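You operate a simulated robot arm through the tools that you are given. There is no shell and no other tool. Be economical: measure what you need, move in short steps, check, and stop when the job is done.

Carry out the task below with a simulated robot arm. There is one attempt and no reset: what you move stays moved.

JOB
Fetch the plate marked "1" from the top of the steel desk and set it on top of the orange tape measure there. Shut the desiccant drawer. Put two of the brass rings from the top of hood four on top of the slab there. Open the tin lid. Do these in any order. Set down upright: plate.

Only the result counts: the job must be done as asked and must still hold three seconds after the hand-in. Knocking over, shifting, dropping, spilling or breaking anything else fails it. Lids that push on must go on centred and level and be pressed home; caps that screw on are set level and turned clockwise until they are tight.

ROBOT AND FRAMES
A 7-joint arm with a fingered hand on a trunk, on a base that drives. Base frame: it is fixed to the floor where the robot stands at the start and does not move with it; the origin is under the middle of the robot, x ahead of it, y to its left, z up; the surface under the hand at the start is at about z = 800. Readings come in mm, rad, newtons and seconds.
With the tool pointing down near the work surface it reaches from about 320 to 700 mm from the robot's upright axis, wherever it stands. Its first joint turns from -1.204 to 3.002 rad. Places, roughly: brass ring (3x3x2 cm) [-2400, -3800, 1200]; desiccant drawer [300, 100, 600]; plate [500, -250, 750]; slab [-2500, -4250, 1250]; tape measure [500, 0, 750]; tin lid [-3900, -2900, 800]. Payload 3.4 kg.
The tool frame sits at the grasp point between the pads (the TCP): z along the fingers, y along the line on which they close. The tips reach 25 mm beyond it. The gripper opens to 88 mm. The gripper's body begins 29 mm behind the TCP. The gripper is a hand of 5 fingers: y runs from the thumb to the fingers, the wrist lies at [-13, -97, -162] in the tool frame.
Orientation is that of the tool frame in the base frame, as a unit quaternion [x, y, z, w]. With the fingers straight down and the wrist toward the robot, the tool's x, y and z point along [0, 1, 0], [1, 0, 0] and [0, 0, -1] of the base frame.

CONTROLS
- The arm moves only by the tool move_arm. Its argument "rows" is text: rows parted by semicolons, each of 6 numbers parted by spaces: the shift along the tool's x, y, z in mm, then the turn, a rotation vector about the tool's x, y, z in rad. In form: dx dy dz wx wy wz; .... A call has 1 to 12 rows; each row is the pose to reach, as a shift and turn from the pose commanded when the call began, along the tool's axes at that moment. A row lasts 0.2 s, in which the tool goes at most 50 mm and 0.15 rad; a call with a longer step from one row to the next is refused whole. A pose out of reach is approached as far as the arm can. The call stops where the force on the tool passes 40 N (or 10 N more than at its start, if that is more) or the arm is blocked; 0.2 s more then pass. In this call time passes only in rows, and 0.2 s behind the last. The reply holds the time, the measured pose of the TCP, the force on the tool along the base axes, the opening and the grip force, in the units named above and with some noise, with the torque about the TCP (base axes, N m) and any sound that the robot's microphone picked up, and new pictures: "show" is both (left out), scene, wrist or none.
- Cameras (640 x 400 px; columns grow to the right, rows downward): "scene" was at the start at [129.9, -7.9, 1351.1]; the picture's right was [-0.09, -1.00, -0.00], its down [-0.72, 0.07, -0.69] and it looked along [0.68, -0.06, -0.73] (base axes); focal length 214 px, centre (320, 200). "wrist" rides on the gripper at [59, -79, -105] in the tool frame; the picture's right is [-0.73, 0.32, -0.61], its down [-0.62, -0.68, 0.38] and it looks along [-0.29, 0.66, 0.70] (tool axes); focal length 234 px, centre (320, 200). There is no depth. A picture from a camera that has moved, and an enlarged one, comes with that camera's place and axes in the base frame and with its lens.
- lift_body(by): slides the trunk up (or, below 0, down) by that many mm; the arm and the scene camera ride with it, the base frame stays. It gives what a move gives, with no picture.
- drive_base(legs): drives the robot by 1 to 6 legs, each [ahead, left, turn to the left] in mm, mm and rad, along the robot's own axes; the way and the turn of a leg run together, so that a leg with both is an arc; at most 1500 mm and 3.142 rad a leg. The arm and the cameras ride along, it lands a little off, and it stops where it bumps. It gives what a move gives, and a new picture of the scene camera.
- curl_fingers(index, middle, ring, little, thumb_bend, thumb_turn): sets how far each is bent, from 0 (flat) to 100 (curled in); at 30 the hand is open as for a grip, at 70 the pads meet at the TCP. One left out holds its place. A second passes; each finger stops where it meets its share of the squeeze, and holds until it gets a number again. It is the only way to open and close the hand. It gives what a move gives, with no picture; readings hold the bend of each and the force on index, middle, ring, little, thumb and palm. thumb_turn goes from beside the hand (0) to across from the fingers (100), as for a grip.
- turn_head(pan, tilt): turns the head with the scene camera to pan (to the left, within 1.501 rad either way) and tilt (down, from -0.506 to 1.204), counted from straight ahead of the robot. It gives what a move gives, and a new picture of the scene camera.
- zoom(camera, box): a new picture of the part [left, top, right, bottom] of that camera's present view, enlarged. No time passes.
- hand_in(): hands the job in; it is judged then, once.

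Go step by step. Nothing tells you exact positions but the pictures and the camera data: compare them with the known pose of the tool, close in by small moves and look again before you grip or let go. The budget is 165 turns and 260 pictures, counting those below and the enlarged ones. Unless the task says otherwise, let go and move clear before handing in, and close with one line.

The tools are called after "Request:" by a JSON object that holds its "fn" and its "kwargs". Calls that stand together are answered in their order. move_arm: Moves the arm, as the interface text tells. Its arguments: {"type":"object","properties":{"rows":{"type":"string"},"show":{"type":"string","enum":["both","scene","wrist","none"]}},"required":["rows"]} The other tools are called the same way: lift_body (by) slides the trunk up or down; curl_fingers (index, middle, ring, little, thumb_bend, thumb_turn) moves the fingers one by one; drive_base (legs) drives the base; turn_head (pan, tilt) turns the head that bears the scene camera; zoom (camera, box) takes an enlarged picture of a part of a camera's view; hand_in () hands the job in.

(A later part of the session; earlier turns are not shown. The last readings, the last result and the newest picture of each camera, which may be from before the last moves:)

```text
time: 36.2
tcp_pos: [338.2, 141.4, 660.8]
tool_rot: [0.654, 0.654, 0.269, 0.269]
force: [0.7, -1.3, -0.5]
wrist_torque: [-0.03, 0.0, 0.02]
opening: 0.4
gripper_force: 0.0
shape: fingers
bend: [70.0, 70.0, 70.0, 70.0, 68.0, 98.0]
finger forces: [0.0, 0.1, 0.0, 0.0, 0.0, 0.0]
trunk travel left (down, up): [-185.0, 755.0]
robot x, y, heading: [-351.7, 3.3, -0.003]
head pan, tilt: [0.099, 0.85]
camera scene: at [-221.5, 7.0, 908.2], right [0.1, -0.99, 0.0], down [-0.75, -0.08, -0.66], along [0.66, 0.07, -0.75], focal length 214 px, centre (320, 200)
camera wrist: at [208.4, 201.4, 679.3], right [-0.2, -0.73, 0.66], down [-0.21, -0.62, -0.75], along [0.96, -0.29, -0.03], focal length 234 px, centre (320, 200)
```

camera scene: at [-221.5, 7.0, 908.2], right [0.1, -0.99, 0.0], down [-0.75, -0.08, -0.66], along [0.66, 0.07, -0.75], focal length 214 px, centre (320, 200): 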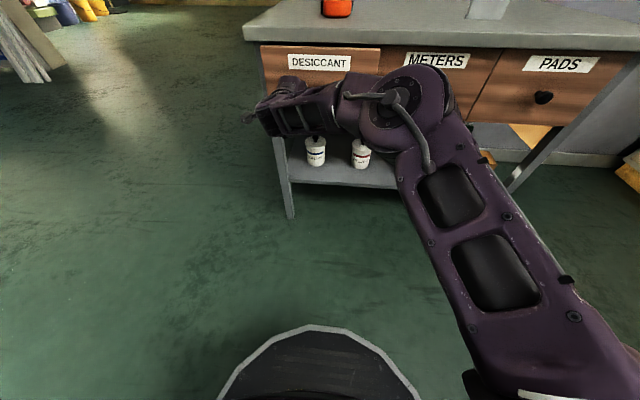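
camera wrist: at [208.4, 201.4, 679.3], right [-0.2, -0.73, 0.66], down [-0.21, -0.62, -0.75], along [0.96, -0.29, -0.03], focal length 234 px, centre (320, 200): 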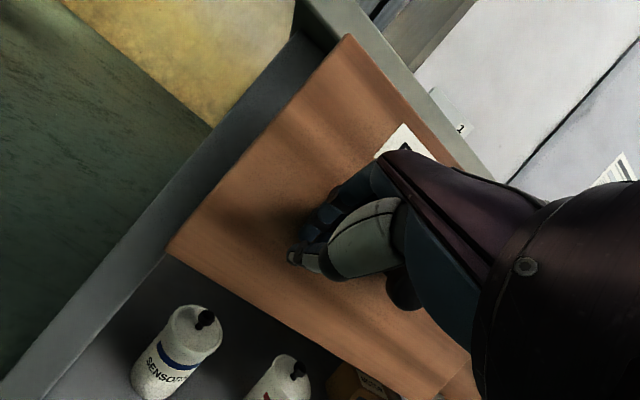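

Request:
{"fn": "move_arm", "kwargs": {"rows": "0 10 10 0 0 0;0 20 20 0 0 0;0 30 30 0 0 0;0 30 30 0 0 0"}}

```text
time: 37.2
tcp_pos: [380.0, 141.7, 659.8]
tool_rot: [0.654, 0.654, 0.268, 0.269]
force: [0.4, 0.2, -0.2]
wrist_torque: [0.01, 0.03, 0.0]
opening: 0.3
gripper_force: 0.1
shape: fingers
bend: [70.0, 70.0, 70.0, 70.0, 68.0, 98.0]
finger forces: [0.0, 0.0, 0.0, 0.0, 0.0, 0.0]
trunk travel left (down, up): [-185.0, 755.0]
robot x, y, heading: [-351.5, 0.5, 0.004]
head pan, tilt: [0.099, 0.85]
camera scene: at [-221.6, 7.1, 908.2], right [0.1, -0.99, 0.0], down [-0.75, -0.08, -0.66], along [0.66, 0.07, -0.75], focal length 214 px, centre (320, 200)
camera wrist: at [250.7, 201.0, 679.4], right [-0.2, -0.73, 0.66], down [-0.21, -0.62, -0.75], along [0.96, -0.29, -0.03], focal length 234 px, centre (320, 200)
```

scene: 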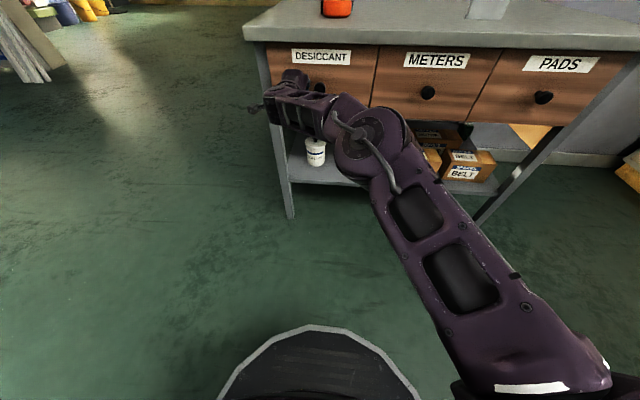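
wrist: 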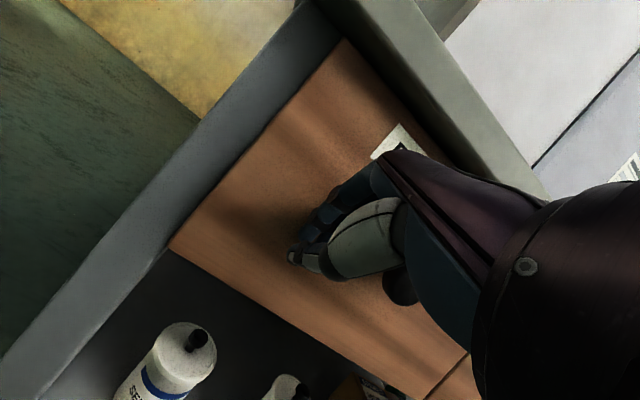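

Almost flush. I'll finish with small steps.

Request:
{"fn": "move_arm", "kwargs": {"rows": "0 4 4 0 0 0;0 8 8 0 0 0;0 11 11 0 0 0;0 14 14 0 0 0"}}

Request:
{"fn": "zoom", "kwargs": {"camera": "scene", "box": [240, 20, 480, 170]}}

```text
time: 38.2
tcp_pos: [393.5, 144.1, 662.5]
tool_rot: [0.652, 0.655, 0.271, 0.269]
force: [-16.9, 4.4, 5.1]
wrist_torque: [-0.05, -0.13, -0.1]
opening: 0.0
gripper_force: 8.0
shape: fingers
bend: [70.0, 71.0, 71.0, 70.0, 68.0, 98.0]
finger forces: [2.4, 9.3, 4.8, 0.0, 0.1, 0.1]
out of reach, approached as far as the arm can: row 4
trunk travel left (down, up): [-185.0, 755.0]
robot x, y, heading: [-350.1, -3.1, -0.001]
head pan, tilt: [0.099, 0.85]
camera scene: at [-224.4, 7.7, 908.6], right [0.1, -0.99, 0.0], down [-0.75, -0.08, -0.66], along [0.66, 0.07, -0.75], focal length 214 px, centre (320, 200)
camera wrist: at [262.7, 202.9, 681.2], right [-0.2, -0.73, 0.66], down [-0.21, -0.62, -0.75], along [0.96, -0.29, -0.03], focal length 234 px, centre (320, 200)
```

scene: 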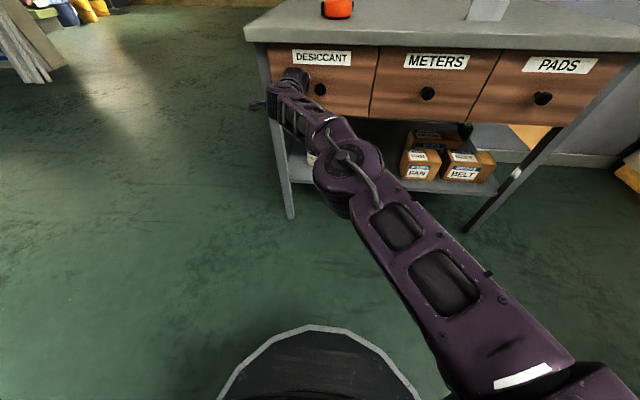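
wrist: 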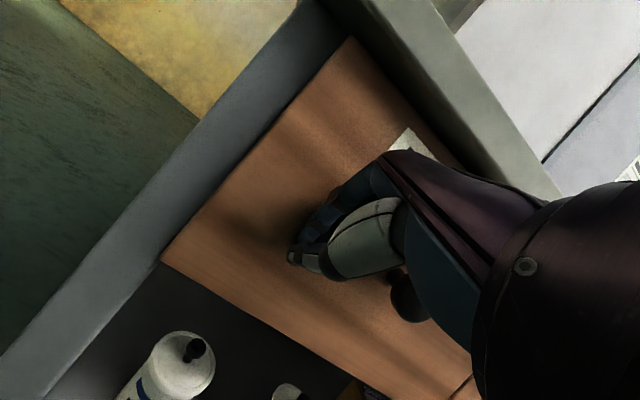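

```text
2.67 times, centred on (360, 95) of scene
camera zoom: at [-224.4, 7.7, 908.6], right [0.1, -0.99, 0.0], down [-0.75, -0.08, -0.66], along [0.66, 0.07, -0.75], focal length 572 px, centre (213, 480)
```

zoom: 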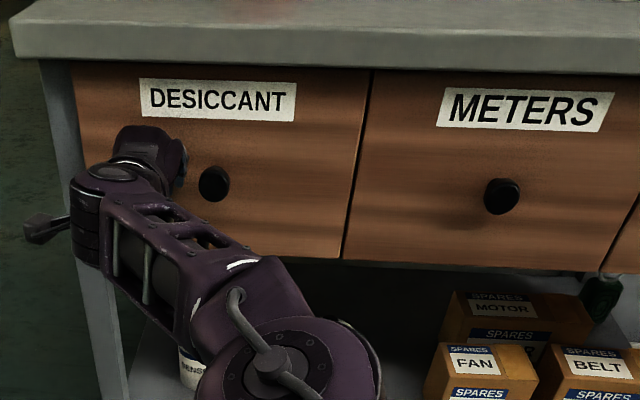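

The drawer is flush with its neighbours and pressing back with 17 N, so it is shut. I'll retract the hand.

Request:
{"fn": "move_arm", "kwargs": {"rows": "0 -14 -14 0 0 0;0 -28 -28 0 0 0;0 -56 -56 0 0 0;0 -84 -84 0 0 0;0 -112 -112 0 0 0;0 -140 -140 0 0 0;0 -160 -160 0 0 0;0 -160 -160 0 0 0", "show": "scene"}}

Request:
{"fn": "lift_body", "kwargs": {"by": 440}}

Request:
{"fn": "turn_head", "kwargs": {"pan": 0, "tilt": 0.7}}

```text
time: 40.0
tcp_pos: [171.1, 142.1, 663.1]
tool_rot: [0.655, 0.653, 0.269, 0.269]
force: [0.2, 0.9, 0.1]
wrist_torque: [-0.02, -0.01, 0.02]
opening: 0.7
gripper_force: 0.0
shape: fingers
bend: [70.0, 70.0, 70.0, 70.0, 68.0, 98.0]
finger forces: [0.0, 0.0, 0.0, 0.0, 0.0, 0.1]
trunk travel left (down, up): [-185.0, 755.0]
robot x, y, heading: [-349.5, -4.5, 0.0]
head pan, tilt: [0.099, 0.85]
camera scene: at [-221.7, 7.1, 908.2], right [0.1, -0.99, 0.0], down [-0.75, -0.08, -0.66], along [0.66, 0.07, -0.75], focal length 214 px, centre (320, 200)
```

scene: 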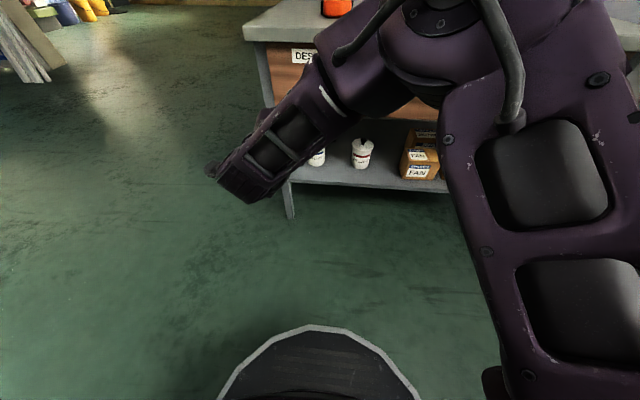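

```text
refused: 440 is not a number from -400 to 400
```

```text
time: 40.7
tcp_pos: [171.2, 141.9, 662.5]
tool_rot: [0.654, 0.654, 0.269, 0.27]
force: [0.5, 0.3, -0.4]
wrist_torque: [0.02, 0.01, 0.01]
opening: 0.5
gripper_force: 0.1
shape: fingers
bend: [70.0, 70.0, 70.0, 70.0, 68.0, 98.0]
finger forces: [0.1, 0.0, 0.0, 0.1, 0.1, 0.0]
trunk travel left (down, up): [-185.0, 755.0]
robot x, y, heading: [-348.1, 2.2, 0.001]
head pan, tilt: [0.0, 0.7]
camera scene: at [-214.5, -0.7, 920.4], right [0.0, -1.0, 0.0], down [-0.64, 0.0, -0.76], along [0.76, 0.0, -0.64], focal length 214 px, centre (320, 200)
```

scene: 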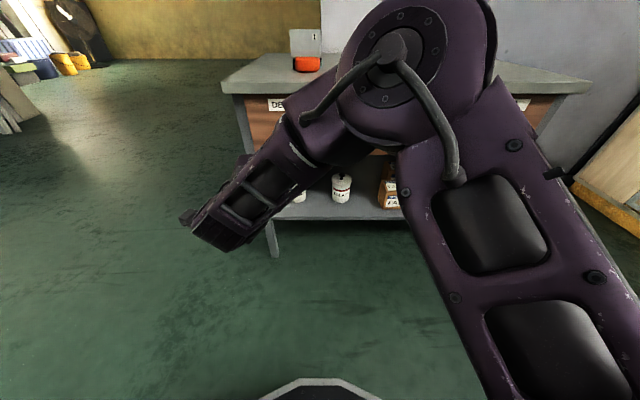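

The drawer is shut and the plate still stands. I'll raise the trunk and look around for the route.

Request:
{"fn": "lift_body", "kwargs": {"by": 400}}

Request:
{"fn": "drive_base", "kwargs": {"legs": [[-300, 0, 0], [0, 0, -1.571]]}}

Request:
{"fn": "turn_head", "kwargs": {"pan": -0.9, "tilt": 0.3}}

Request:
{"fn": "turn_head", "kwargs": {"pan": 0.3, "tilt": 0.3}}

```text
time: 44.5
tcp_pos: [171.7, 143.1, 1063.2]
tool_rot: [0.654, 0.654, 0.269, 0.269]
force: [0.5, 0.2, 0.0]
wrist_torque: [-0.02, 0.01, -0.01]
opening: 0.4
gripper_force: 0.1
shape: fingers
bend: [70.0, 70.0, 70.0, 70.0, 68.0, 98.0]
finger forces: [0.0, 0.0, 0.0, 0.1, 0.0, 0.1]
trunk travel left (down, up): [-585.0, 355.0]
robot x, y, heading: [-346.2, 0.4, 0.001]
head pan, tilt: [0.0, 0.7]
```

```text
time: 50.4
tcp_pos: [-501.3, -518.0, 1062.4]
tool_rot: [0.925, 0.005, 0.002, 0.381]
force: [-0.6, 0.4, 0.2]
wrist_torque: [0.01, 0.0, 0.04]
opening: 0.7
gripper_force: 0.0
shape: fingers
bend: [70.0, 70.0, 70.0, 70.0, 68.0, 98.0]
finger forces: [0.1, 0.0, 0.0, 0.0, 0.1, 0.0]
trunk travel left (down, up): [-585.0, 355.0]
robot x, y, heading: [-645.7, -3.6, -1.56]
head pan, tilt: [0.0, 0.7]
camera scene: at [-648.0, -136.0, 1320.5], right [-1.0, -0.01, 0.0], down [-0.01, 0.64, -0.76], along [0.01, -0.76, -0.64], focal length 214 px, centre (320, 200)
```

scene: 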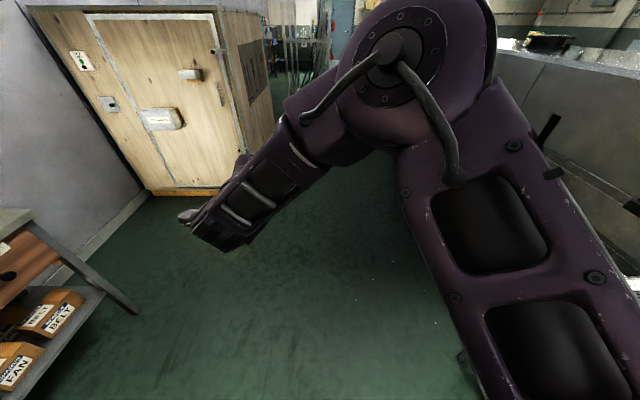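

```text
time: 51.5
tcp_pos: [-500.6, -518.0, 1062.5]
tool_rot: [0.925, 0.004, 0.002, 0.38]
force: [0.7, -0.6, 0.7]
wrist_torque: [0.0, 0.01, -0.02]
opening: 0.4
gripper_force: 0.1
shape: fingers
bend: [70.0, 70.0, 70.0, 70.0, 68.0, 98.0]
finger forces: [0.1, 0.0, 0.1, 0.1, 0.0, 0.1]
trunk travel left (down, up): [-585.0, 355.0]
robot x, y, heading: [-652.4, 0.2, -1.561]
head pan, tilt: [-0.901, 0.3]
camera scene: at [-721.4, -110.1, 1356.5], right [-0.63, 0.78, 0.0], down [0.23, 0.19, -0.96], along [-0.74, -0.6, -0.3], focal length 214 px, centre (320, 200)
```

scene: 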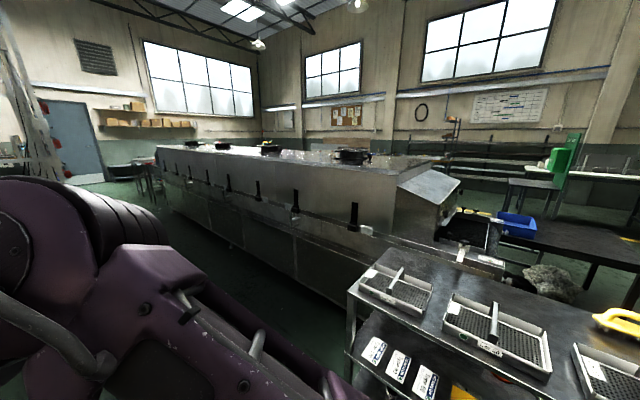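

```text
time: 53.0
tcp_pos: [-500.7, -519.0, 1060.7]
tool_rot: [0.925, 0.006, 0.003, 0.38]
force: [0.1, -0.4, 0.5]
wrist_torque: [0.01, -0.02, -0.02]
opening: 0.4
gripper_force: 0.1
shape: fingers
bend: [70.0, 70.0, 70.0, 70.0, 68.0, 98.0]
finger forces: [0.0, 0.0, 0.0, 0.0, 0.0, 0.1]
trunk travel left (down, up): [-585.0, 355.0]
robot x, y, heading: [-646.6, -2.0, -1.563]
head pan, tilt: [0.3, 0.3]
camera scene: at [-620.4, -140.0, 1356.6], right [-0.95, -0.31, 0.0], down [-0.09, 0.28, -0.96], along [0.29, -0.91, -0.3], focal length 214 px, centre (320, 200)
```

scene: 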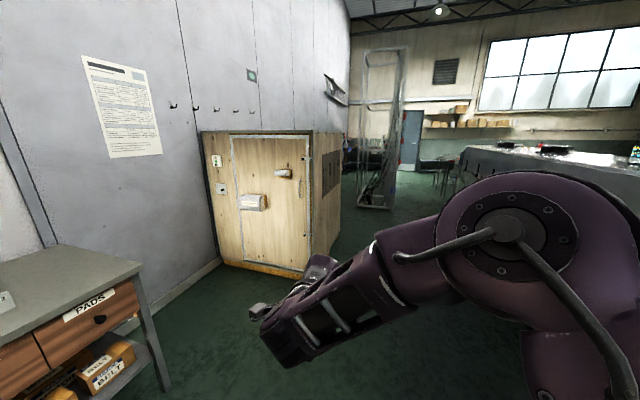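

Request:
{"fn": "turn_head", "kwargs": {"pan": -0.6, "tilt": 0.15}}

Request:
{"fn": "zoom", "kwargs": {"camera": "scene", "box": [200, 100, 520, 300]}}

Request:
{"fn": "turn_head", "kwargs": {"pan": -1.4, "tilt": 0.3}}

```text
time: 54.1
tcp_pos: [-501.5, -517.6, 1062.4]
tool_rot: [0.925, 0.005, 0.002, 0.38]
force: [0.2, -0.8, -0.4]
wrist_torque: [-0.02, 0.02, 0.02]
opening: 0.5
gripper_force: 0.0
shape: fingers
bend: [70.0, 70.0, 70.0, 70.0, 68.0, 98.0]
finger forces: [0.0, 0.0, 0.1, 0.1, 0.1, 0.1]
trunk travel left (down, up): [-585.0, 355.0]
robot x, y, heading: [-649.5, 2.7, -1.556]
head pan, tilt: [-0.6, 0.15]
camera scene: at [-700.3, -128.3, 1370.5], right [-0.83, 0.55, 0.0], down [0.08, 0.12, -0.99], along [-0.55, -0.82, -0.15], focal length 214 px, centre (320, 200)
```

scene: 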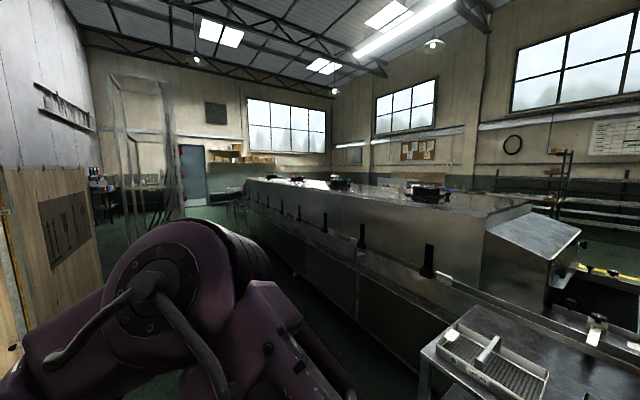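

```text
2.00 times, centred on (360, 200) of scene
camera zoom: at [-700.3, -128.3, 1370.5], right [-0.83, 0.55, 0.0], down [0.08, 0.12, -0.99], along [-0.55, -0.82, -0.15], focal length 429 px, centre (240, 200)
```

zoom: 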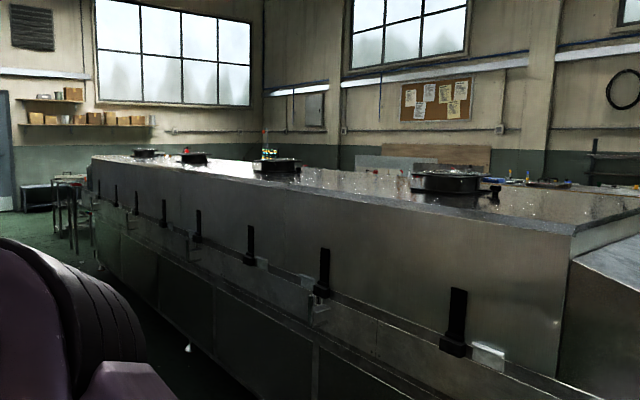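

```text
time: 55.3
tcp_pos: [-500.5, -518.8, 1061.5]
tool_rot: [0.925, 0.005, 0.002, 0.38]
force: [-0.7, -0.4, 0.6]
wrist_torque: [0.01, 0.01, 0.05]
opening: 0.3
gripper_force: 0.1
shape: fingers
bend: [70.0, 70.0, 70.0, 70.0, 68.0, 98.0]
finger forces: [0.0, 0.0, 0.1, 0.0, 0.0, 0.0]
trunk travel left (down, up): [-585.0, 355.0]
robot x, y, heading: [-649.4, -0.5, -1.556]
head pan, tilt: [-1.4, 0.3]
camera scene: at [-740.7, -68.2, 1356.6], right [-0.18, 0.98, 0.0], down [0.29, 0.05, -0.96], along [-0.94, -0.17, -0.3], focal length 214 px, centre (320, 200)
```

scene: 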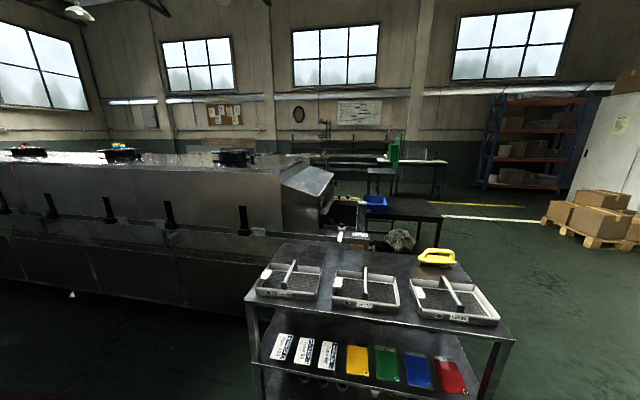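

The long machine runs along y with its four hood fans on x≈-2075, so the rings and slab (x≈-2400..-2500) must be reached from its far (west) side, where the tin is too. I'll go round its north end: back up to y≈1250, then turn west.

Request:
{"fn": "drive_base", "kwargs": {"legs": [[-1250, 0, 0], [0, 0, -1.571]]}}

Request:
{"fn": "turn_head", "kwargs": {"pan": 0.3, "tilt": 0.4}}

```text
time: 65.4
tcp_pos: [-1186.7, 1098.5, 1061.6]
tool_rot: [0.655, -0.653, -0.268, 0.269]
force: [0.4, 0.2, -0.8]
wrist_torque: [0.0, 0.0, 0.0]
opening: 0.4
gripper_force: 0.1
shape: fingers
bend: [70.0, 70.0, 70.0, 70.0, 68.0, 98.0]
finger forces: [0.0, 0.0, 0.0, 0.1, 0.0, 0.0]
trunk travel left (down, up): [-585.0, 355.0]
robot x, y, heading: [-669.1, 1245.7, -3.134]
head pan, tilt: [-1.4, 0.3]
camera scene: at [-733.0, 1334.9, 1356.6], right [0.98, 0.18, 0.0], down [0.05, -0.29, -0.96], along [-0.17, 0.94, -0.3], focal length 214 px, centre (320, 200)
```

scene: 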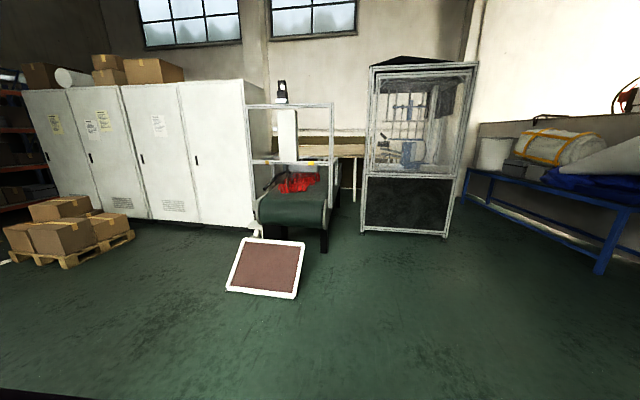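

```text
time: 67.1
tcp_pos: [-1186.3, 1099.5, 1062.6]
tool_rot: [0.655, -0.653, -0.27, 0.268]
force: [-0.4, -0.6, 0.9]
wrist_torque: [-0.02, -0.02, 0.01]
opening: 0.3
gripper_force: 0.1
shape: fingers
bend: [70.0, 70.0, 70.0, 70.0, 68.0, 98.0]
finger forces: [0.0, 0.1, 0.0, 0.0, 0.0, 0.0]
trunk travel left (down, up): [-585.0, 355.0]
robot x, y, heading: [-669.5, 1243.2, -3.14]
head pan, tilt: [0.3, 0.4]
camera scene: at [-805.0, 1215.1, 1347.3], right [-0.3, 0.95, 0.0], down [0.37, 0.12, -0.92], along [-0.88, -0.28, -0.39], focal length 214 px, centre (320, 200)
```

scene: 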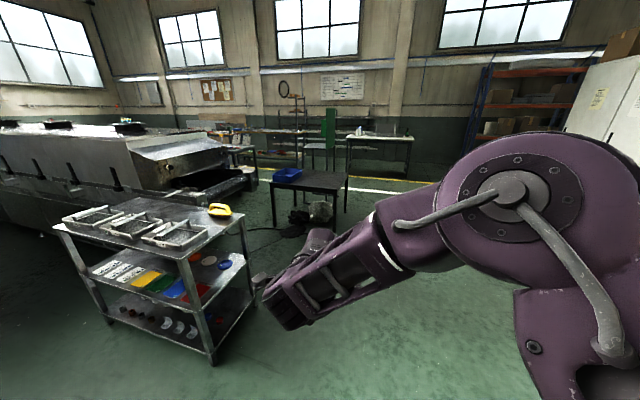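

Request:
{"fn": "drive_base", "kwargs": {"legs": [[1500, 0, 0], [1500, 0, 0], [450, 0, 0], [0, 0, 1.571]]}}

Request:
{"fn": "turn_head", "kwargs": {"pan": -0.4, "tilt": 0.4}}

```text
time: 87.8
tcp_pos: [-3967.5, 689.5, 1062.4]
tool_rot: [0.925, 0.012, 0.004, 0.38]
force: [-0.1, -0.3, 0.0]
wrist_torque: [0.0, 0.01, 0.0]
opening: 0.3
gripper_force: 0.0
shape: fingers
bend: [70.0, 70.0, 70.0, 70.0, 68.0, 98.0]
finger forces: [0.0, 0.0, 0.0, 0.1, 0.0, 0.0]
trunk travel left (down, up): [-585.0, 355.0]
robot x, y, heading: [-4125.7, 1203.5, -1.544]
head pan, tilt: [0.3, 0.4]
camera scene: at [-4093.3, 1067.9, 1347.3], right [-0.95, -0.32, 0.0], down [-0.13, 0.37, -0.92], along [0.3, -0.87, -0.39], focal length 214 px, centre (320, 200)
```

scene: 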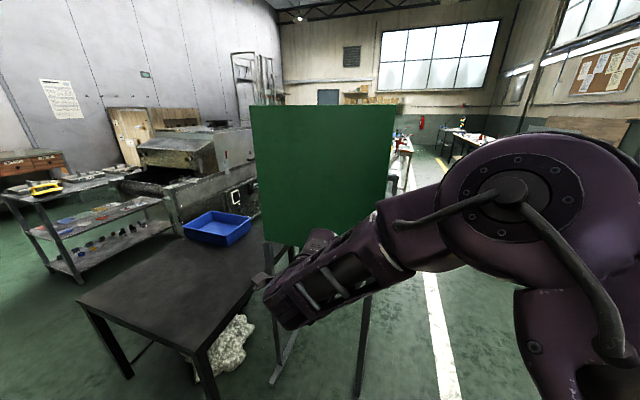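

```text
time: 88.9
tcp_pos: [-3968.6, 689.8, 1061.9]
tool_rot: [0.925, 0.012, 0.005, 0.38]
force: [-0.5, -0.6, 0.0]
wrist_torque: [0.0, -0.03, -0.02]
opening: 0.4
gripper_force: 0.0
shape: fingers
bend: [70.0, 70.0, 70.0, 70.0, 68.0, 98.0]
finger forces: [0.0, 0.1, 0.0, 0.1, 0.0, 0.0]
trunk travel left (down, up): [-585.0, 355.0]
robot x, y, heading: [-4124.4, 1208.6, -1.542]
head pan, tilt: [-0.4, 0.4]
camera scene: at [-4156.8, 1069.2, 1347.3], right [-0.93, 0.36, 0.0], down [0.14, 0.36, -0.92], along [-0.33, -0.86, -0.39], focal length 214 px, centre (320, 200)
```

scene: 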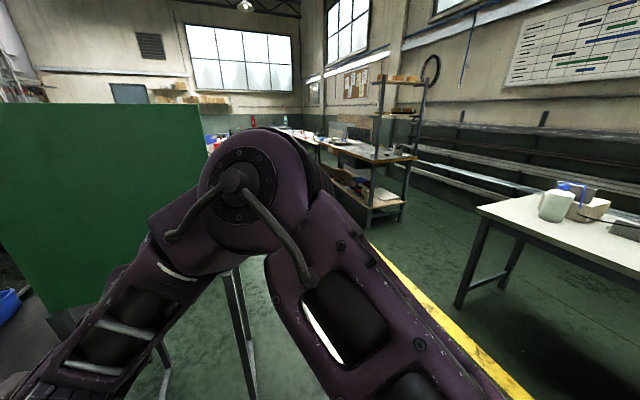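

A green board stands just ahead, so I'll sidestep right (west) to x≈-4680 and go south along the open aisle, then look.

Request:
{"fn": "drive_base", "kwargs": {"legs": [[0, -550, -0.029], [1500, 0, 0]]}}

Request:
{"fn": "turn_head", "kwargs": {"pan": 0.5, "tilt": 0.3}}

```text
time: 99.1
tcp_pos: [-4549.0, -821.2, 1061.8]
tool_rot: [0.925, -0.004, -0.002, 0.38]
force: [-0.6, -0.3, 0.1]
wrist_torque: [-0.01, -0.02, 0.02]
opening: 0.6
gripper_force: 0.1
shape: fingers
bend: [70.0, 70.0, 70.0, 70.0, 68.0, 98.0]
finger forces: [0.0, 0.0, 0.0, 0.1, 0.1, 0.0]
trunk travel left (down, up): [-585.0, 355.0]
robot x, y, heading: [-4684.8, -302.8, -1.579]
head pan, tilt: [-0.4, 0.4]
camera scene: at [-4724.6, -435.3, 1347.3], right [-0.92, 0.4, 0.0], down [0.15, 0.36, -0.92], along [-0.36, -0.85, -0.39], focal length 214 px, centre (320, 200)
```

scene: 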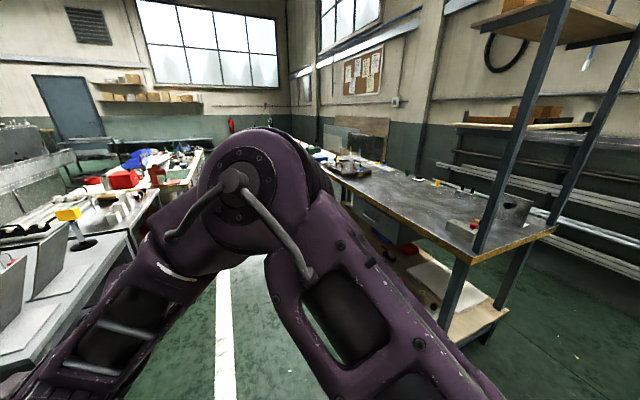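

```text
time: 100.3
tcp_pos: [-4548.9, -820.1, 1062.1]
tool_rot: [0.925, -0.004, -0.002, 0.38]
force: [-0.6, -0.8, 0.2]
wrist_torque: [0.03, -0.04, -0.01]
opening: 0.6
gripper_force: 0.0
shape: fingers
bend: [70.0, 70.0, 70.0, 70.0, 68.0, 98.0]
finger forces: [0.0, 0.0, 0.1, 0.0, 0.0, 0.1]
trunk travel left (down, up): [-585.0, 355.0]
robot x, y, heading: [-4685.8, -298.9, -1.581]
head pan, tilt: [0.499, 0.3]
camera scene: at [-4643.9, -432.4, 1356.6], right [-0.88, -0.47, 0.0], down [-0.14, 0.26, -0.96], along [0.45, -0.84, -0.3], focal length 214 px, centre (320, 200)
```

scene: 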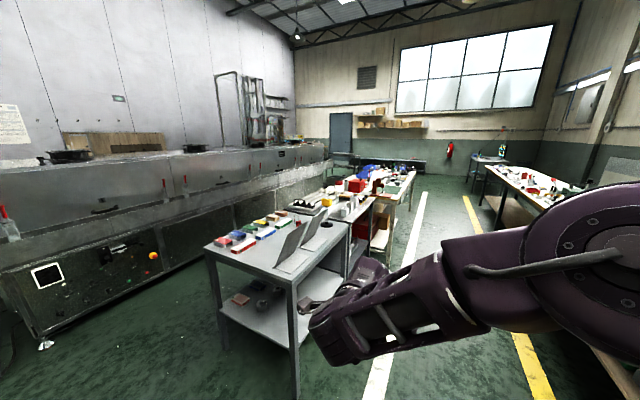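

The tin should be on the row of tables (x≈-3580..-4150), reachable from this aisle. I'll go south to y≈-2700 and face east.

Request:
{"fn": "drive_base", "kwargs": {"legs": [[1500, 0, 0], [900, 0, 0], [0, 0, 1.571]]}}

Request:
{"fn": "turn_head", "kwargs": {"pan": -0.1, "tilt": 0.6}}

```text
time: 115.8
tcp_pos: [-4198.5, -2554.6, 1061.9]
tool_rot: [0.661, 0.647, 0.266, 0.271]
force: [-0.4, -0.1, 1.3]
wrist_torque: [-0.02, 0.01, -0.02]
opening: 0.3
gripper_force: 0.1
shape: fingers
bend: [70.0, 70.0, 70.0, 70.0, 68.0, 98.0]
finger forces: [0.0, 0.1, 0.1, 0.0, 0.0, 0.1]
trunk travel left (down, up): [-585.0, 355.0]
robot x, y, heading: [-4722.5, -2687.0, -0.022]
head pan, tilt: [0.499, 0.3]
camera scene: at [-4588.4, -2644.3, 1356.6], right [0.46, -0.89, 0.0], down [-0.26, -0.14, -0.96], along [0.85, 0.44, -0.3], focal length 214 px, centre (320, 200)
```

scene: 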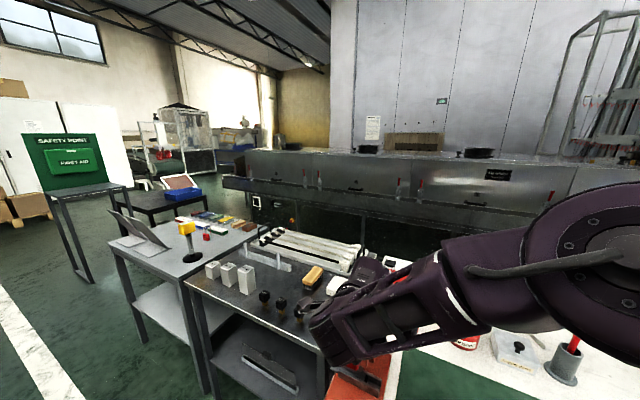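

```text
time: 116.8
tcp_pos: [-4198.3, -2554.3, 1062.5]
tool_rot: [0.661, 0.647, 0.266, 0.271]
force: [-0.3, -0.1, -0.1]
wrist_torque: [-0.02, -0.02, 0.01]
opening: 0.0
gripper_force: 0.0
shape: fingers
bend: [70.0, 70.0, 70.0, 70.0, 68.0, 98.0]
finger forces: [0.0, 0.1, 0.0, 0.0, 0.0, 0.1]
trunk travel left (down, up): [-585.0, 355.0]
robot x, y, heading: [-4723.1, -2689.3, -0.018]
head pan, tilt: [-0.099, 0.6]
camera scene: at [-4583.4, -2697.8, 1329.1], right [-0.12, -0.99, 0.0], down [-0.56, 0.07, -0.83], along [0.82, -0.1, -0.56], focal length 214 px, centre (320, 200)
```

scene: 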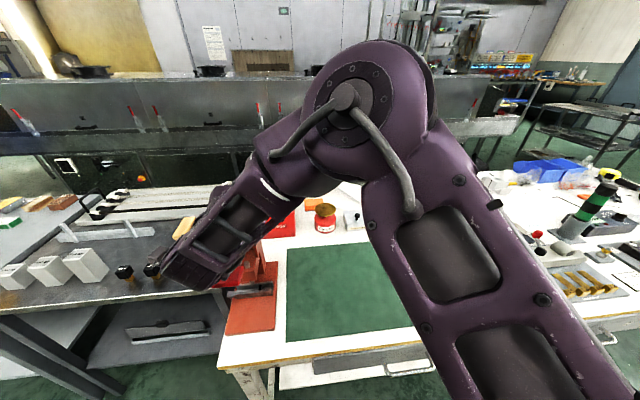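

Request:
{"fn": "zoom", "kwargs": {"camera": "scene", "box": [260, 160, 420, 260]}}

Request:
{"fn": "zoom", "kwargs": {"camera": "wrist", "box": [0, 0, 640, 400]}}

```text
4.00 times, centred on (340, 210) of scene
camera zoom: at [-4583.4, -2697.8, 1329.1], right [-0.12, -0.99, 0.0], down [-0.56, 0.07, -0.83], along [0.82, -0.1, -0.56], focal length 858 px, centre (240, 160)
```

zoom: 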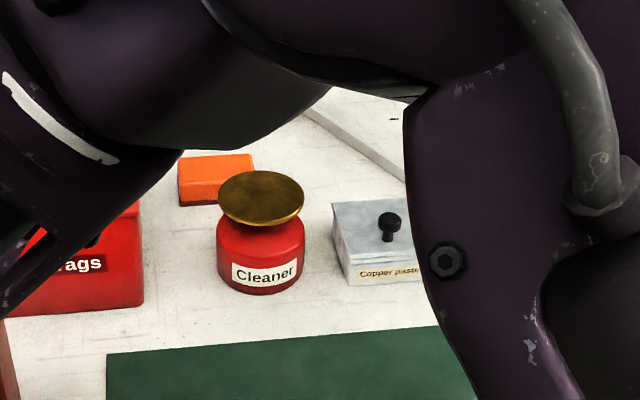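

```text
1.00 times, centred on (320, 200) of wrist (not enlarged: the box is as wide or as high as the picture)
camera zoom: at [-4327.7, -2491.9, 1080.9], right [-0.21, -0.72, 0.66], down [-0.23, -0.62, -0.75], along [0.95, -0.31, -0.03], focal length 234 px, centre (320, 200)
```

zoom: 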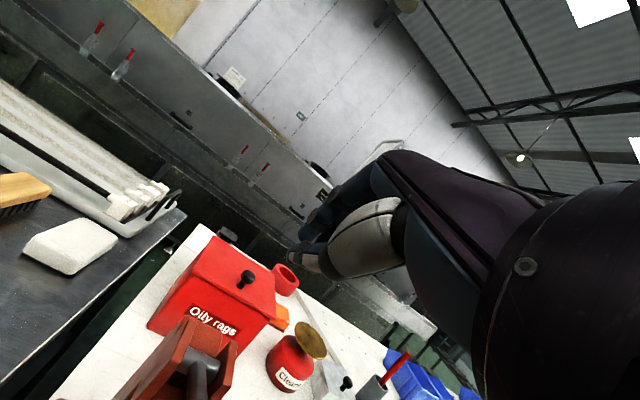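

The "Copper paste" tin with a knobbed lid at about [-4000, -2900] is the tin. I'll point the tool down again and sidestep for a clear view.

Request:
{"fn": "move_arm", "kwargs": {"rows": "0 0 0 0.14 0 0;0 0 0 0.28 0 0;0 0 0 0.42 0 0;0 0 0 0.56 0 0;0 0 0 0.7 0 0;0 0 0 0.785 0 0;0 0 0 0.785 0 0", "show": "none"}}

Request:
{"fn": "drive_base", "kwargs": {"legs": [[0, -300, 0.02]]}}

Request:
{"fn": "turn_head", "kwargs": {"pan": 0.2, "tilt": 0.7}}

Request:
{"fn": "zoom", "kwargs": {"camera": "wrist", "box": [0, 0, 640, 400]}}

```text
time: 118.4
tcp_pos: [-4199.2, -2553.1, 1062.7]
tool_rot: [0.714, 0.7, -0.001, -0.002]
force: [0.3, 0.2, 0.6]
wrist_torque: [0.0, -0.01, -0.01]
opening: 0.5
gripper_force: 0.0
shape: fingers
bend: [70.0, 70.0, 70.0, 70.0, 68.0, 98.0]
finger forces: [0.1, 0.1, 0.1, 0.0, 0.1, 0.1]
trunk travel left (down, up): [-585.0, 355.0]
robot x, y, heading: [-4721.0, -2685.6, -0.02]
head pan, tilt: [-0.099, 0.6]
```

```text
time: 120.5
tcp_pos: [-4203.7, -2844.5, 1062.1]
tool_rot: [0.708, 0.706, -0.002, -0.002]
force: [0.3, 0.0, -0.1]
wrist_torque: [0.03, 0.0, -0.04]
opening: 0.5
gripper_force: 0.1
shape: fingers
bend: [70.0, 70.0, 70.0, 70.0, 68.0, 98.0]
finger forces: [0.0, 0.1, 0.1, 0.1, 0.0, 0.0]
trunk travel left (down, up): [-585.0, 355.0]
robot x, y, heading: [-4724.1, -2983.7, 0.001]
head pan, tilt: [-0.099, 0.6]
camera scene: at [-4586.5, -2994.2, 1329.1], right [-0.1, -0.99, 0.0], down [-0.56, 0.06, -0.83], along [0.82, -0.08, -0.56], focal length 214 px, centre (320, 200)
```

scene: 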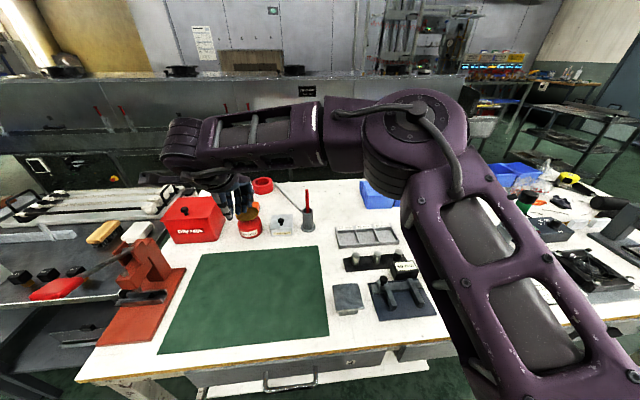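

```text
time: 121.3
tcp_pos: [-4204.2, -2843.0, 1061.0]
tool_rot: [0.708, 0.706, -0.001, -0.001]
force: [0.6, 0.2, 0.2]
wrist_torque: [0.01, -0.05, 0.03]
opening: 0.0
gripper_force: 0.1
shape: fingers
bend: [70.0, 70.0, 70.0, 70.0, 68.0, 98.0]
finger forces: [0.1, 0.0, 0.1, 0.1, 0.1, 0.1]
trunk travel left (down, up): [-585.0, 355.0]
robot x, y, heading: [-4723.7, -2985.8, -0.002]
head pan, tilt: [0.201, 0.7]
camera scene: at [-4591.1, -2967.8, 1320.5], right [0.2, -0.98, 0.0], down [-0.63, -0.13, -0.77], along [0.75, 0.15, -0.64], focal length 214 px, centre (320, 200)
```

scene: 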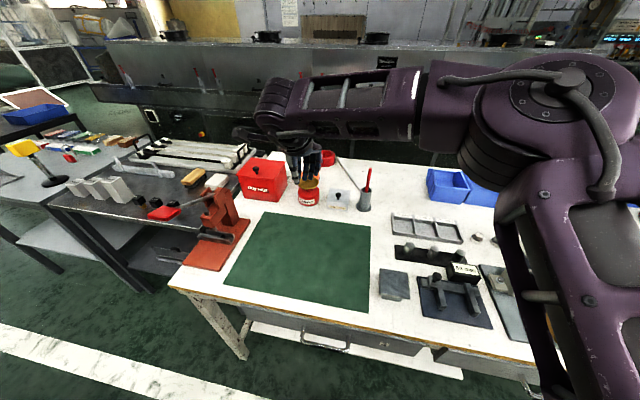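

```text
1.00 times, centred on (320, 200) of wrist (not enlarged: the box is as wide or as high as the picture)
camera zoom: at [-4282.7, -2783.6, 1167.1], right [0.32, -0.73, 0.61], down [-0.69, -0.62, -0.38], along [0.65, -0.29, -0.7], focal length 234 px, centre (320, 200)
```

zoom: 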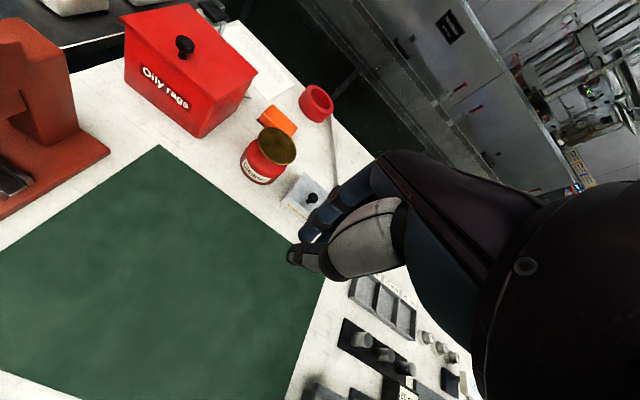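

Request:
{"fn": "zoom", "kwargs": {"camera": "wrist", "box": [270, 150, 366, 230]}}

Request:
{"fn": "zoom", "kwargs": {"camera": "scene", "box": [290, 150, 386, 220]}}

```text
5.00 times, centred on (318, 190) of wrist
camera zoom: at [-4282.7, -2783.6, 1167.1], right [0.32, -0.73, 0.61], down [-0.69, -0.62, -0.38], along [0.65, -0.29, -0.7], focal length 1171 px, centre (330, 250)
```

zoom: 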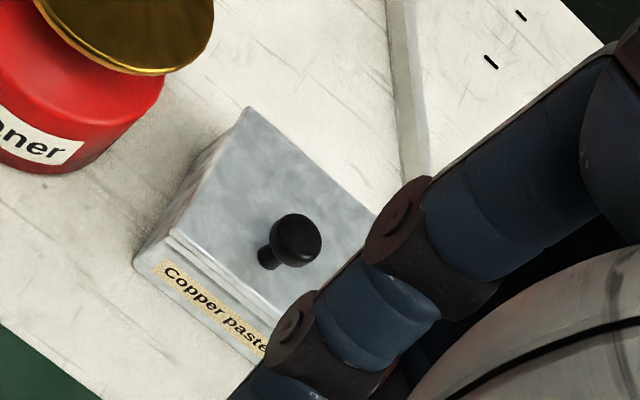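

```text
5.71 times, centred on (338, 185) of scene
camera zoom: at [-4591.1, -2967.8, 1320.5], right [0.2, -0.98, 0.0], down [-0.63, -0.13, -0.77], along [0.75, 0.15, -0.64], focal length 1226 px, centre (217, 286)
```

zoom: 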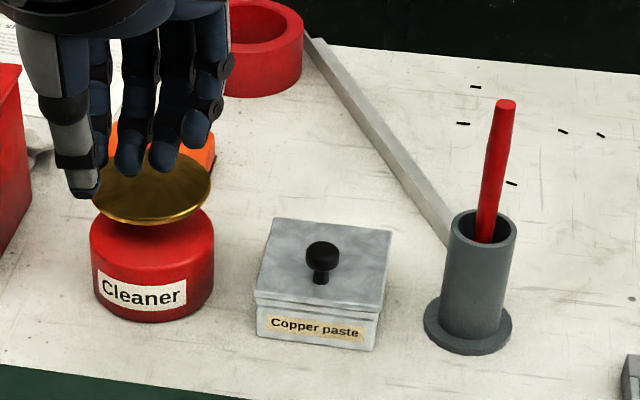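

The lid's knob sits near the front edge, so it is hinged at the back (x≈-3897); knob top near [-3964, -2912, 825]. I'll check how close the base can get to this table.

Request:
{"fn": "turn_head", "kwargs": {"pan": 0.0, "tilt": 1.2}}

```text
time: 122.2
tcp_pos: [-4204.2, -2843.3, 1062.5]
tool_rot: [0.708, 0.706, -0.002, -0.002]
force: [-0.7, 0.4, -0.2]
wrist_torque: [-0.01, 0.01, 0.02]
opening: 0.5
gripper_force: 0.0
shape: fingers
bend: [70.0, 70.0, 70.0, 70.0, 68.0, 98.0]
finger forces: [0.0, 0.1, 0.0, 0.1, 0.0, 0.0]
trunk travel left (down, up): [-585.0, 355.0]
robot x, y, heading: [-4725.1, -2985.3, -0.002]
head pan, tilt: [0.0, 1.201]
camera scene: at [-4618.4, -2984.7, 1284.5], right [0.0, -1.0, 0.0], down [-0.93, 0.0, -0.36], along [0.36, 0.0, -0.93], focal length 214 px, centre (320, 200)
```

scene: 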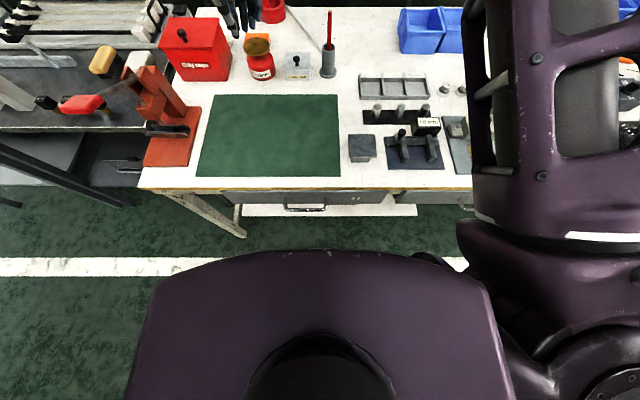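

Request:
{"fn": "drive_base", "kwargs": {"legs": [[120, 100, 0]]}}

Request:
{"fn": "turn_head", "kwargs": {"pan": 0.1, "tilt": 0.75}}

Request:
{"fn": "move_arm", "kwargs": {"rows": "0 0 0 0 0 -0.14;0 0 0 0 0 -0.28;0 0 0 0 0 -0.42;0 0 0 0 0 -0.56;0 0 0 0 0 -0.7;0 0 0 0 0 -0.84;0 0 0 0 0 -0.98;0 0 0 0 0 -1.12;0 0 0 0 0 -1.26;0 0 0 0 0 -1.4;0 0 0 0 0 -1.54;0 0 0 0 0 -1.571"}}

```text
time: 123.6
tcp_pos: [-4083.6, -2744.1, 1062.2]
tool_rot: [0.709, 0.705, -0.002, -0.001]
force: [-0.6, 0.6, -0.1]
wrist_torque: [0.01, -0.02, 0.0]
opening: 0.3
gripper_force: 0.0
shape: fingers
bend: [70.0, 70.0, 70.0, 70.0, 68.0, 98.0]
finger forces: [0.1, 0.0, 0.1, 0.0, 0.0, 0.0]
trunk travel left (down, up): [-585.0, 355.0]
robot x, y, heading: [-4602.4, -2881.5, -0.0]
head pan, tilt: [0.0, 1.201]
camera scene: at [-4496.9, -2885.2, 1284.4], right [0.0, -1.0, 0.0], down [-0.93, 0.0, -0.36], along [0.36, 0.0, -0.93], focal length 214 px, centre (320, 200)
```

scene: 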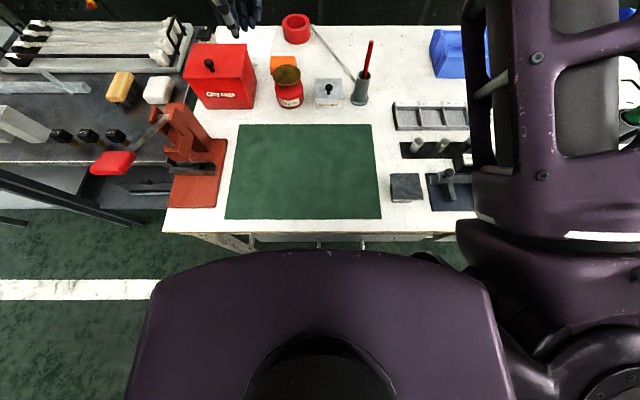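

```text
time: 124.5
tcp_pos: [-4083.6, -2745.6, 1061.4]
tool_rot: [0.708, 0.706, -0.001, -0.002]
force: [-0.5, 0.4, 0.8]
wrist_torque: [0.01, 0.01, 0.0]
opening: 0.3
gripper_force: 0.0
shape: fingers
bend: [70.0, 70.0, 70.0, 70.0, 68.0, 98.0]
finger forces: [0.0, 0.0, 0.0, 0.0, 0.1, 0.0]
trunk travel left (down, up): [-585.0, 355.0]
robot x, y, heading: [-4603.8, -2886.4, -0.002]
head pan, tilt: [0.099, 0.75]
camera scene: at [-4471.0, -2877.6, 1316.1], right [0.1, -1.0, 0.0], down [-0.68, -0.07, -0.73], along [0.73, 0.07, -0.68], focal length 214 px, centre (320, 200)
```

scene: 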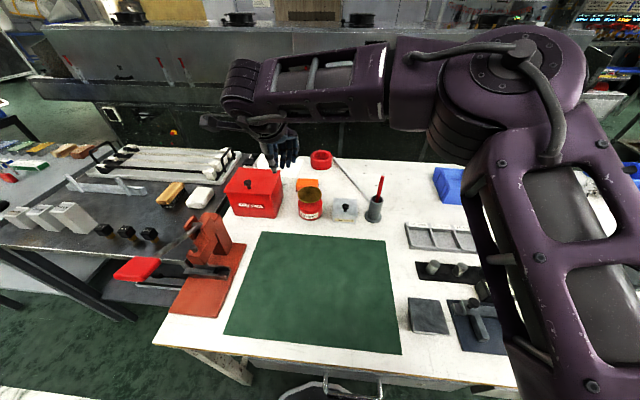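

```text
time: 127.1
tcp_pos: [-4221.1, -2747.5, 1058.7]
tool_rot: [0.037, 0.999, 0.0, -0.003]
force: [-0.5, -0.7, 0.5]
wrist_torque: [0.03, 0.02, 0.0]
opening: 0.2
gripper_force: 0.2
shape: fingers
bend: [70.0, 70.0, 70.0, 70.0, 68.0, 98.0]
finger forces: [0.0, 0.1, 0.0, 0.0, 0.1, 0.1]
out of reach, approached as far as the arm can: row 8, 9, 10, 11, 12
trunk travel left (down, up): [-585.0, 355.0]
robot x, y, heading: [-4604.9, -2886.5, 0.0]
head pan, tilt: [0.099, 0.75]
camera scene: at [-4472.4, -2877.2, 1316.4], right [0.1, -1.0, 0.0], down [-0.68, -0.07, -0.73], along [0.73, 0.07, -0.68], focal length 214 px, centre (320, 200)
camera wrist: at [-4284.3, -2821.6, 1163.5], right [0.75, 0.27, 0.6], down [0.57, -0.73, -0.39], along [0.33, 0.63, -0.7], focal length 234 px, centre (320, 200)
```

scene: 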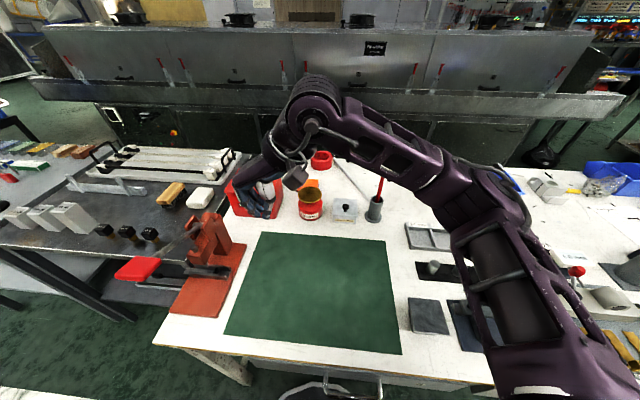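
wrist: 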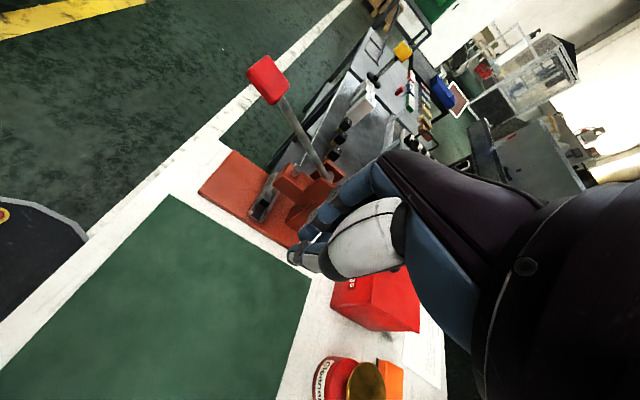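

Full yaw works but with shorter reach here. I'll test whether this pinch-across orientation reaches over the tin.

Request:
{"fn": "move_arm", "kwargs": {"rows": "-34 -18 12 0 0 0;-68 -36 25 0 0 0;-102 -54 37 0 0 0;-135 -72 50 0 0 0;-169 -91 62 0 0 0;-202 -109 75 0 0 0;-236 -127 87 0 0 0;-270 -145 100 0 0 0;-270 -145 100 0 0 0"}}

```text
time: 129.1
tcp_pos: [-4222.8, -2780.6, 1040.4]
tool_rot: [0.042, 0.999, 0.0, -0.007]
force: [-0.8, -0.4, -1.2]
wrist_torque: [0.02, -0.01, -0.03]
opening: 0.4
gripper_force: 0.1
shape: fingers
bend: [70.0, 70.0, 70.0, 70.0, 68.0, 98.0]
finger forces: [0.0, 0.0, 0.0, 0.0, 0.0, 0.0]
out of reach, approached as far as the arm can: row 1, 2, 3, 4, 5, 6, 7, 8, 9
trunk travel left (down, up): [-585.0, 355.0]
robot x, y, heading: [-4602.0, -2883.6, -0.003]
head pan, tilt: [0.099, 0.75]
camera scene: at [-4471.0, -2877.6, 1316.2], right [0.1, -1.0, 0.0], down [-0.68, -0.07, -0.73], along [0.73, 0.07, -0.68], focal length 214 px, centre (320, 200)
camera wrist: at [-4286.5, -2854.2, 1145.6], right [0.76, 0.26, 0.6], down [0.56, -0.73, -0.39], along [0.34, 0.63, -0.7], focal length 234 px, centre (320, 200)
```

scene: 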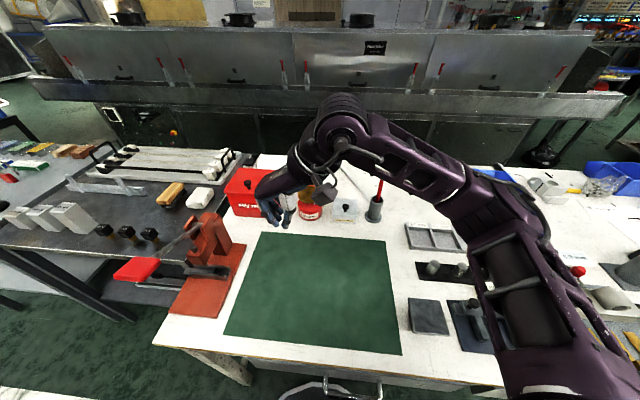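
wrist: 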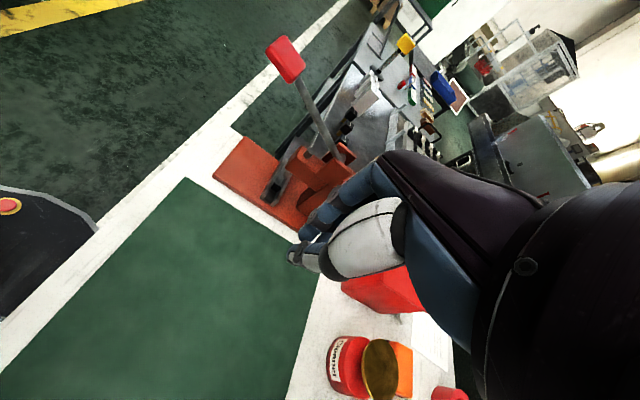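

That yaw is blocked by the wrist. I'll return to the normal yaw while moving over the tin, then test the opposite yaw.

Request:
{"fn": "move_arm", "kwargs": {"rows": "0 0 0 0 0 0.14;-10 -5 3 0 0 0.28;-30 -15 5 0 0 0.42;-54 -26 8 0 0 0.56;-80 -38 10 0 0 0.7;-107 -50 13 0 0 0.84;-134 -62 16 0 0 0.98;-161 -74 19 0 0 1.12;-188 -86 22 0 0 1.26;-215 -99 26 0 0 1.4;-243 -112 30 0 0 1.5;-243 -112 30 0 0 1.5", "show": "none"}}

Request:
{"fn": "move_arm", "kwargs": {"rows": "0 0 0 0 0 0.14;0 0 0 0 0 0.28;0 0 0 0 0 0.42;0 0 0 0 0 0.56;0 0 0 0 0 0.7;0 0 0 0 0 0.84;0 0 0 0 0 0.98;0 0 0 0 0 1.12;0 0 0 0 0 1.26;0 0 0 0 0 1.4;0 0 0 0 0 1.54;0 0 0 0 0 1.571"}}

```text
time: 131.7
tcp_pos: [-3989.8, -2907.1, 1009.5]
tool_rot: [0.71, 0.705, -0.003, -0.004]
force: [-0.2, -0.1, -0.6]
wrist_torque: [-0.02, -0.02, 0.02]
opening: 0.5
gripper_force: 0.0
shape: fingers
bend: [70.0, 70.0, 70.0, 70.0, 68.0, 98.0]
finger forces: [0.0, 0.0, 0.0, 0.1, 0.0, 0.0]
trunk travel left (down, up): [-585.0, 355.0]
robot x, y, heading: [-4606.6, -2885.4, 0.005]
head pan, tilt: [0.099, 0.75]
```

```text
time: 134.3
tcp_pos: [-4068.3, -2947.3, 959.1]
tool_rot: [1.0, 0.009, 0.014, -0.017]
force: [0.3, 0.1, 0.1]
wrist_torque: [-0.05, 0.03, 0.02]
opening: 0.6
gripper_force: 0.1
shape: fingers
bend: [70.0, 70.0, 70.0, 70.0, 68.0, 98.0]
finger forces: [0.0, 0.0, 0.0, 0.1, 0.0, 0.0]
out of reach, approached as far as the arm can: row 8, 9, 10, 11, 12
trunk travel left (down, up): [-585.0, 355.0]
robot x, y, heading: [-4602.9, -2883.9, -0.002]
head pan, tilt: [0.099, 0.75]
camera scene: at [-4471.0, -2877.5, 1316.2], right [0.1, -1.0, 0.0], down [-0.68, -0.07, -0.73], along [0.73, 0.07, -0.68], focal length 214 px, centre (320, 200)
camera wrist: at [-4013.8, -2870.7, 1068.5], right [-0.74, -0.36, 0.58], down [-0.63, 0.68, -0.38], along [-0.26, -0.64, -0.73], focal length 234 px, centre (320, 200)
```

scene: 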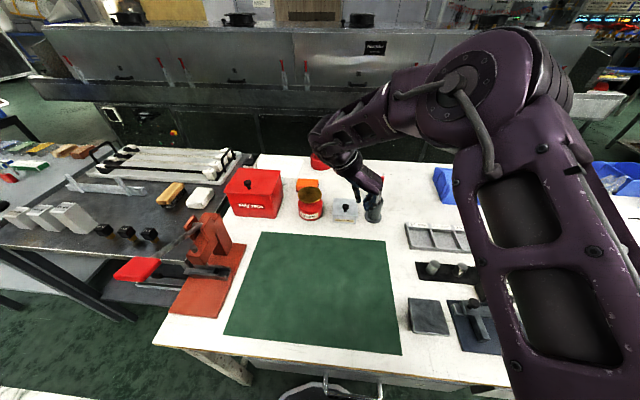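
wrist: 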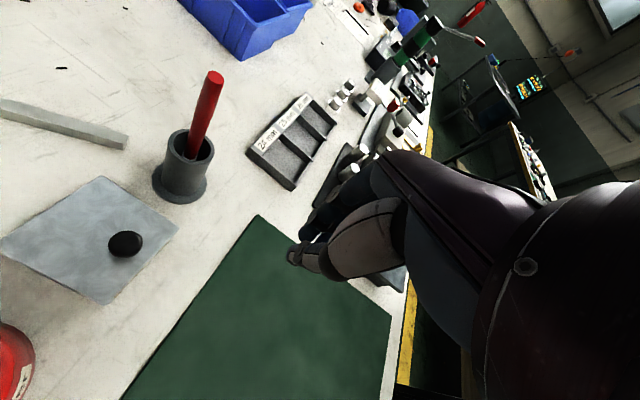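

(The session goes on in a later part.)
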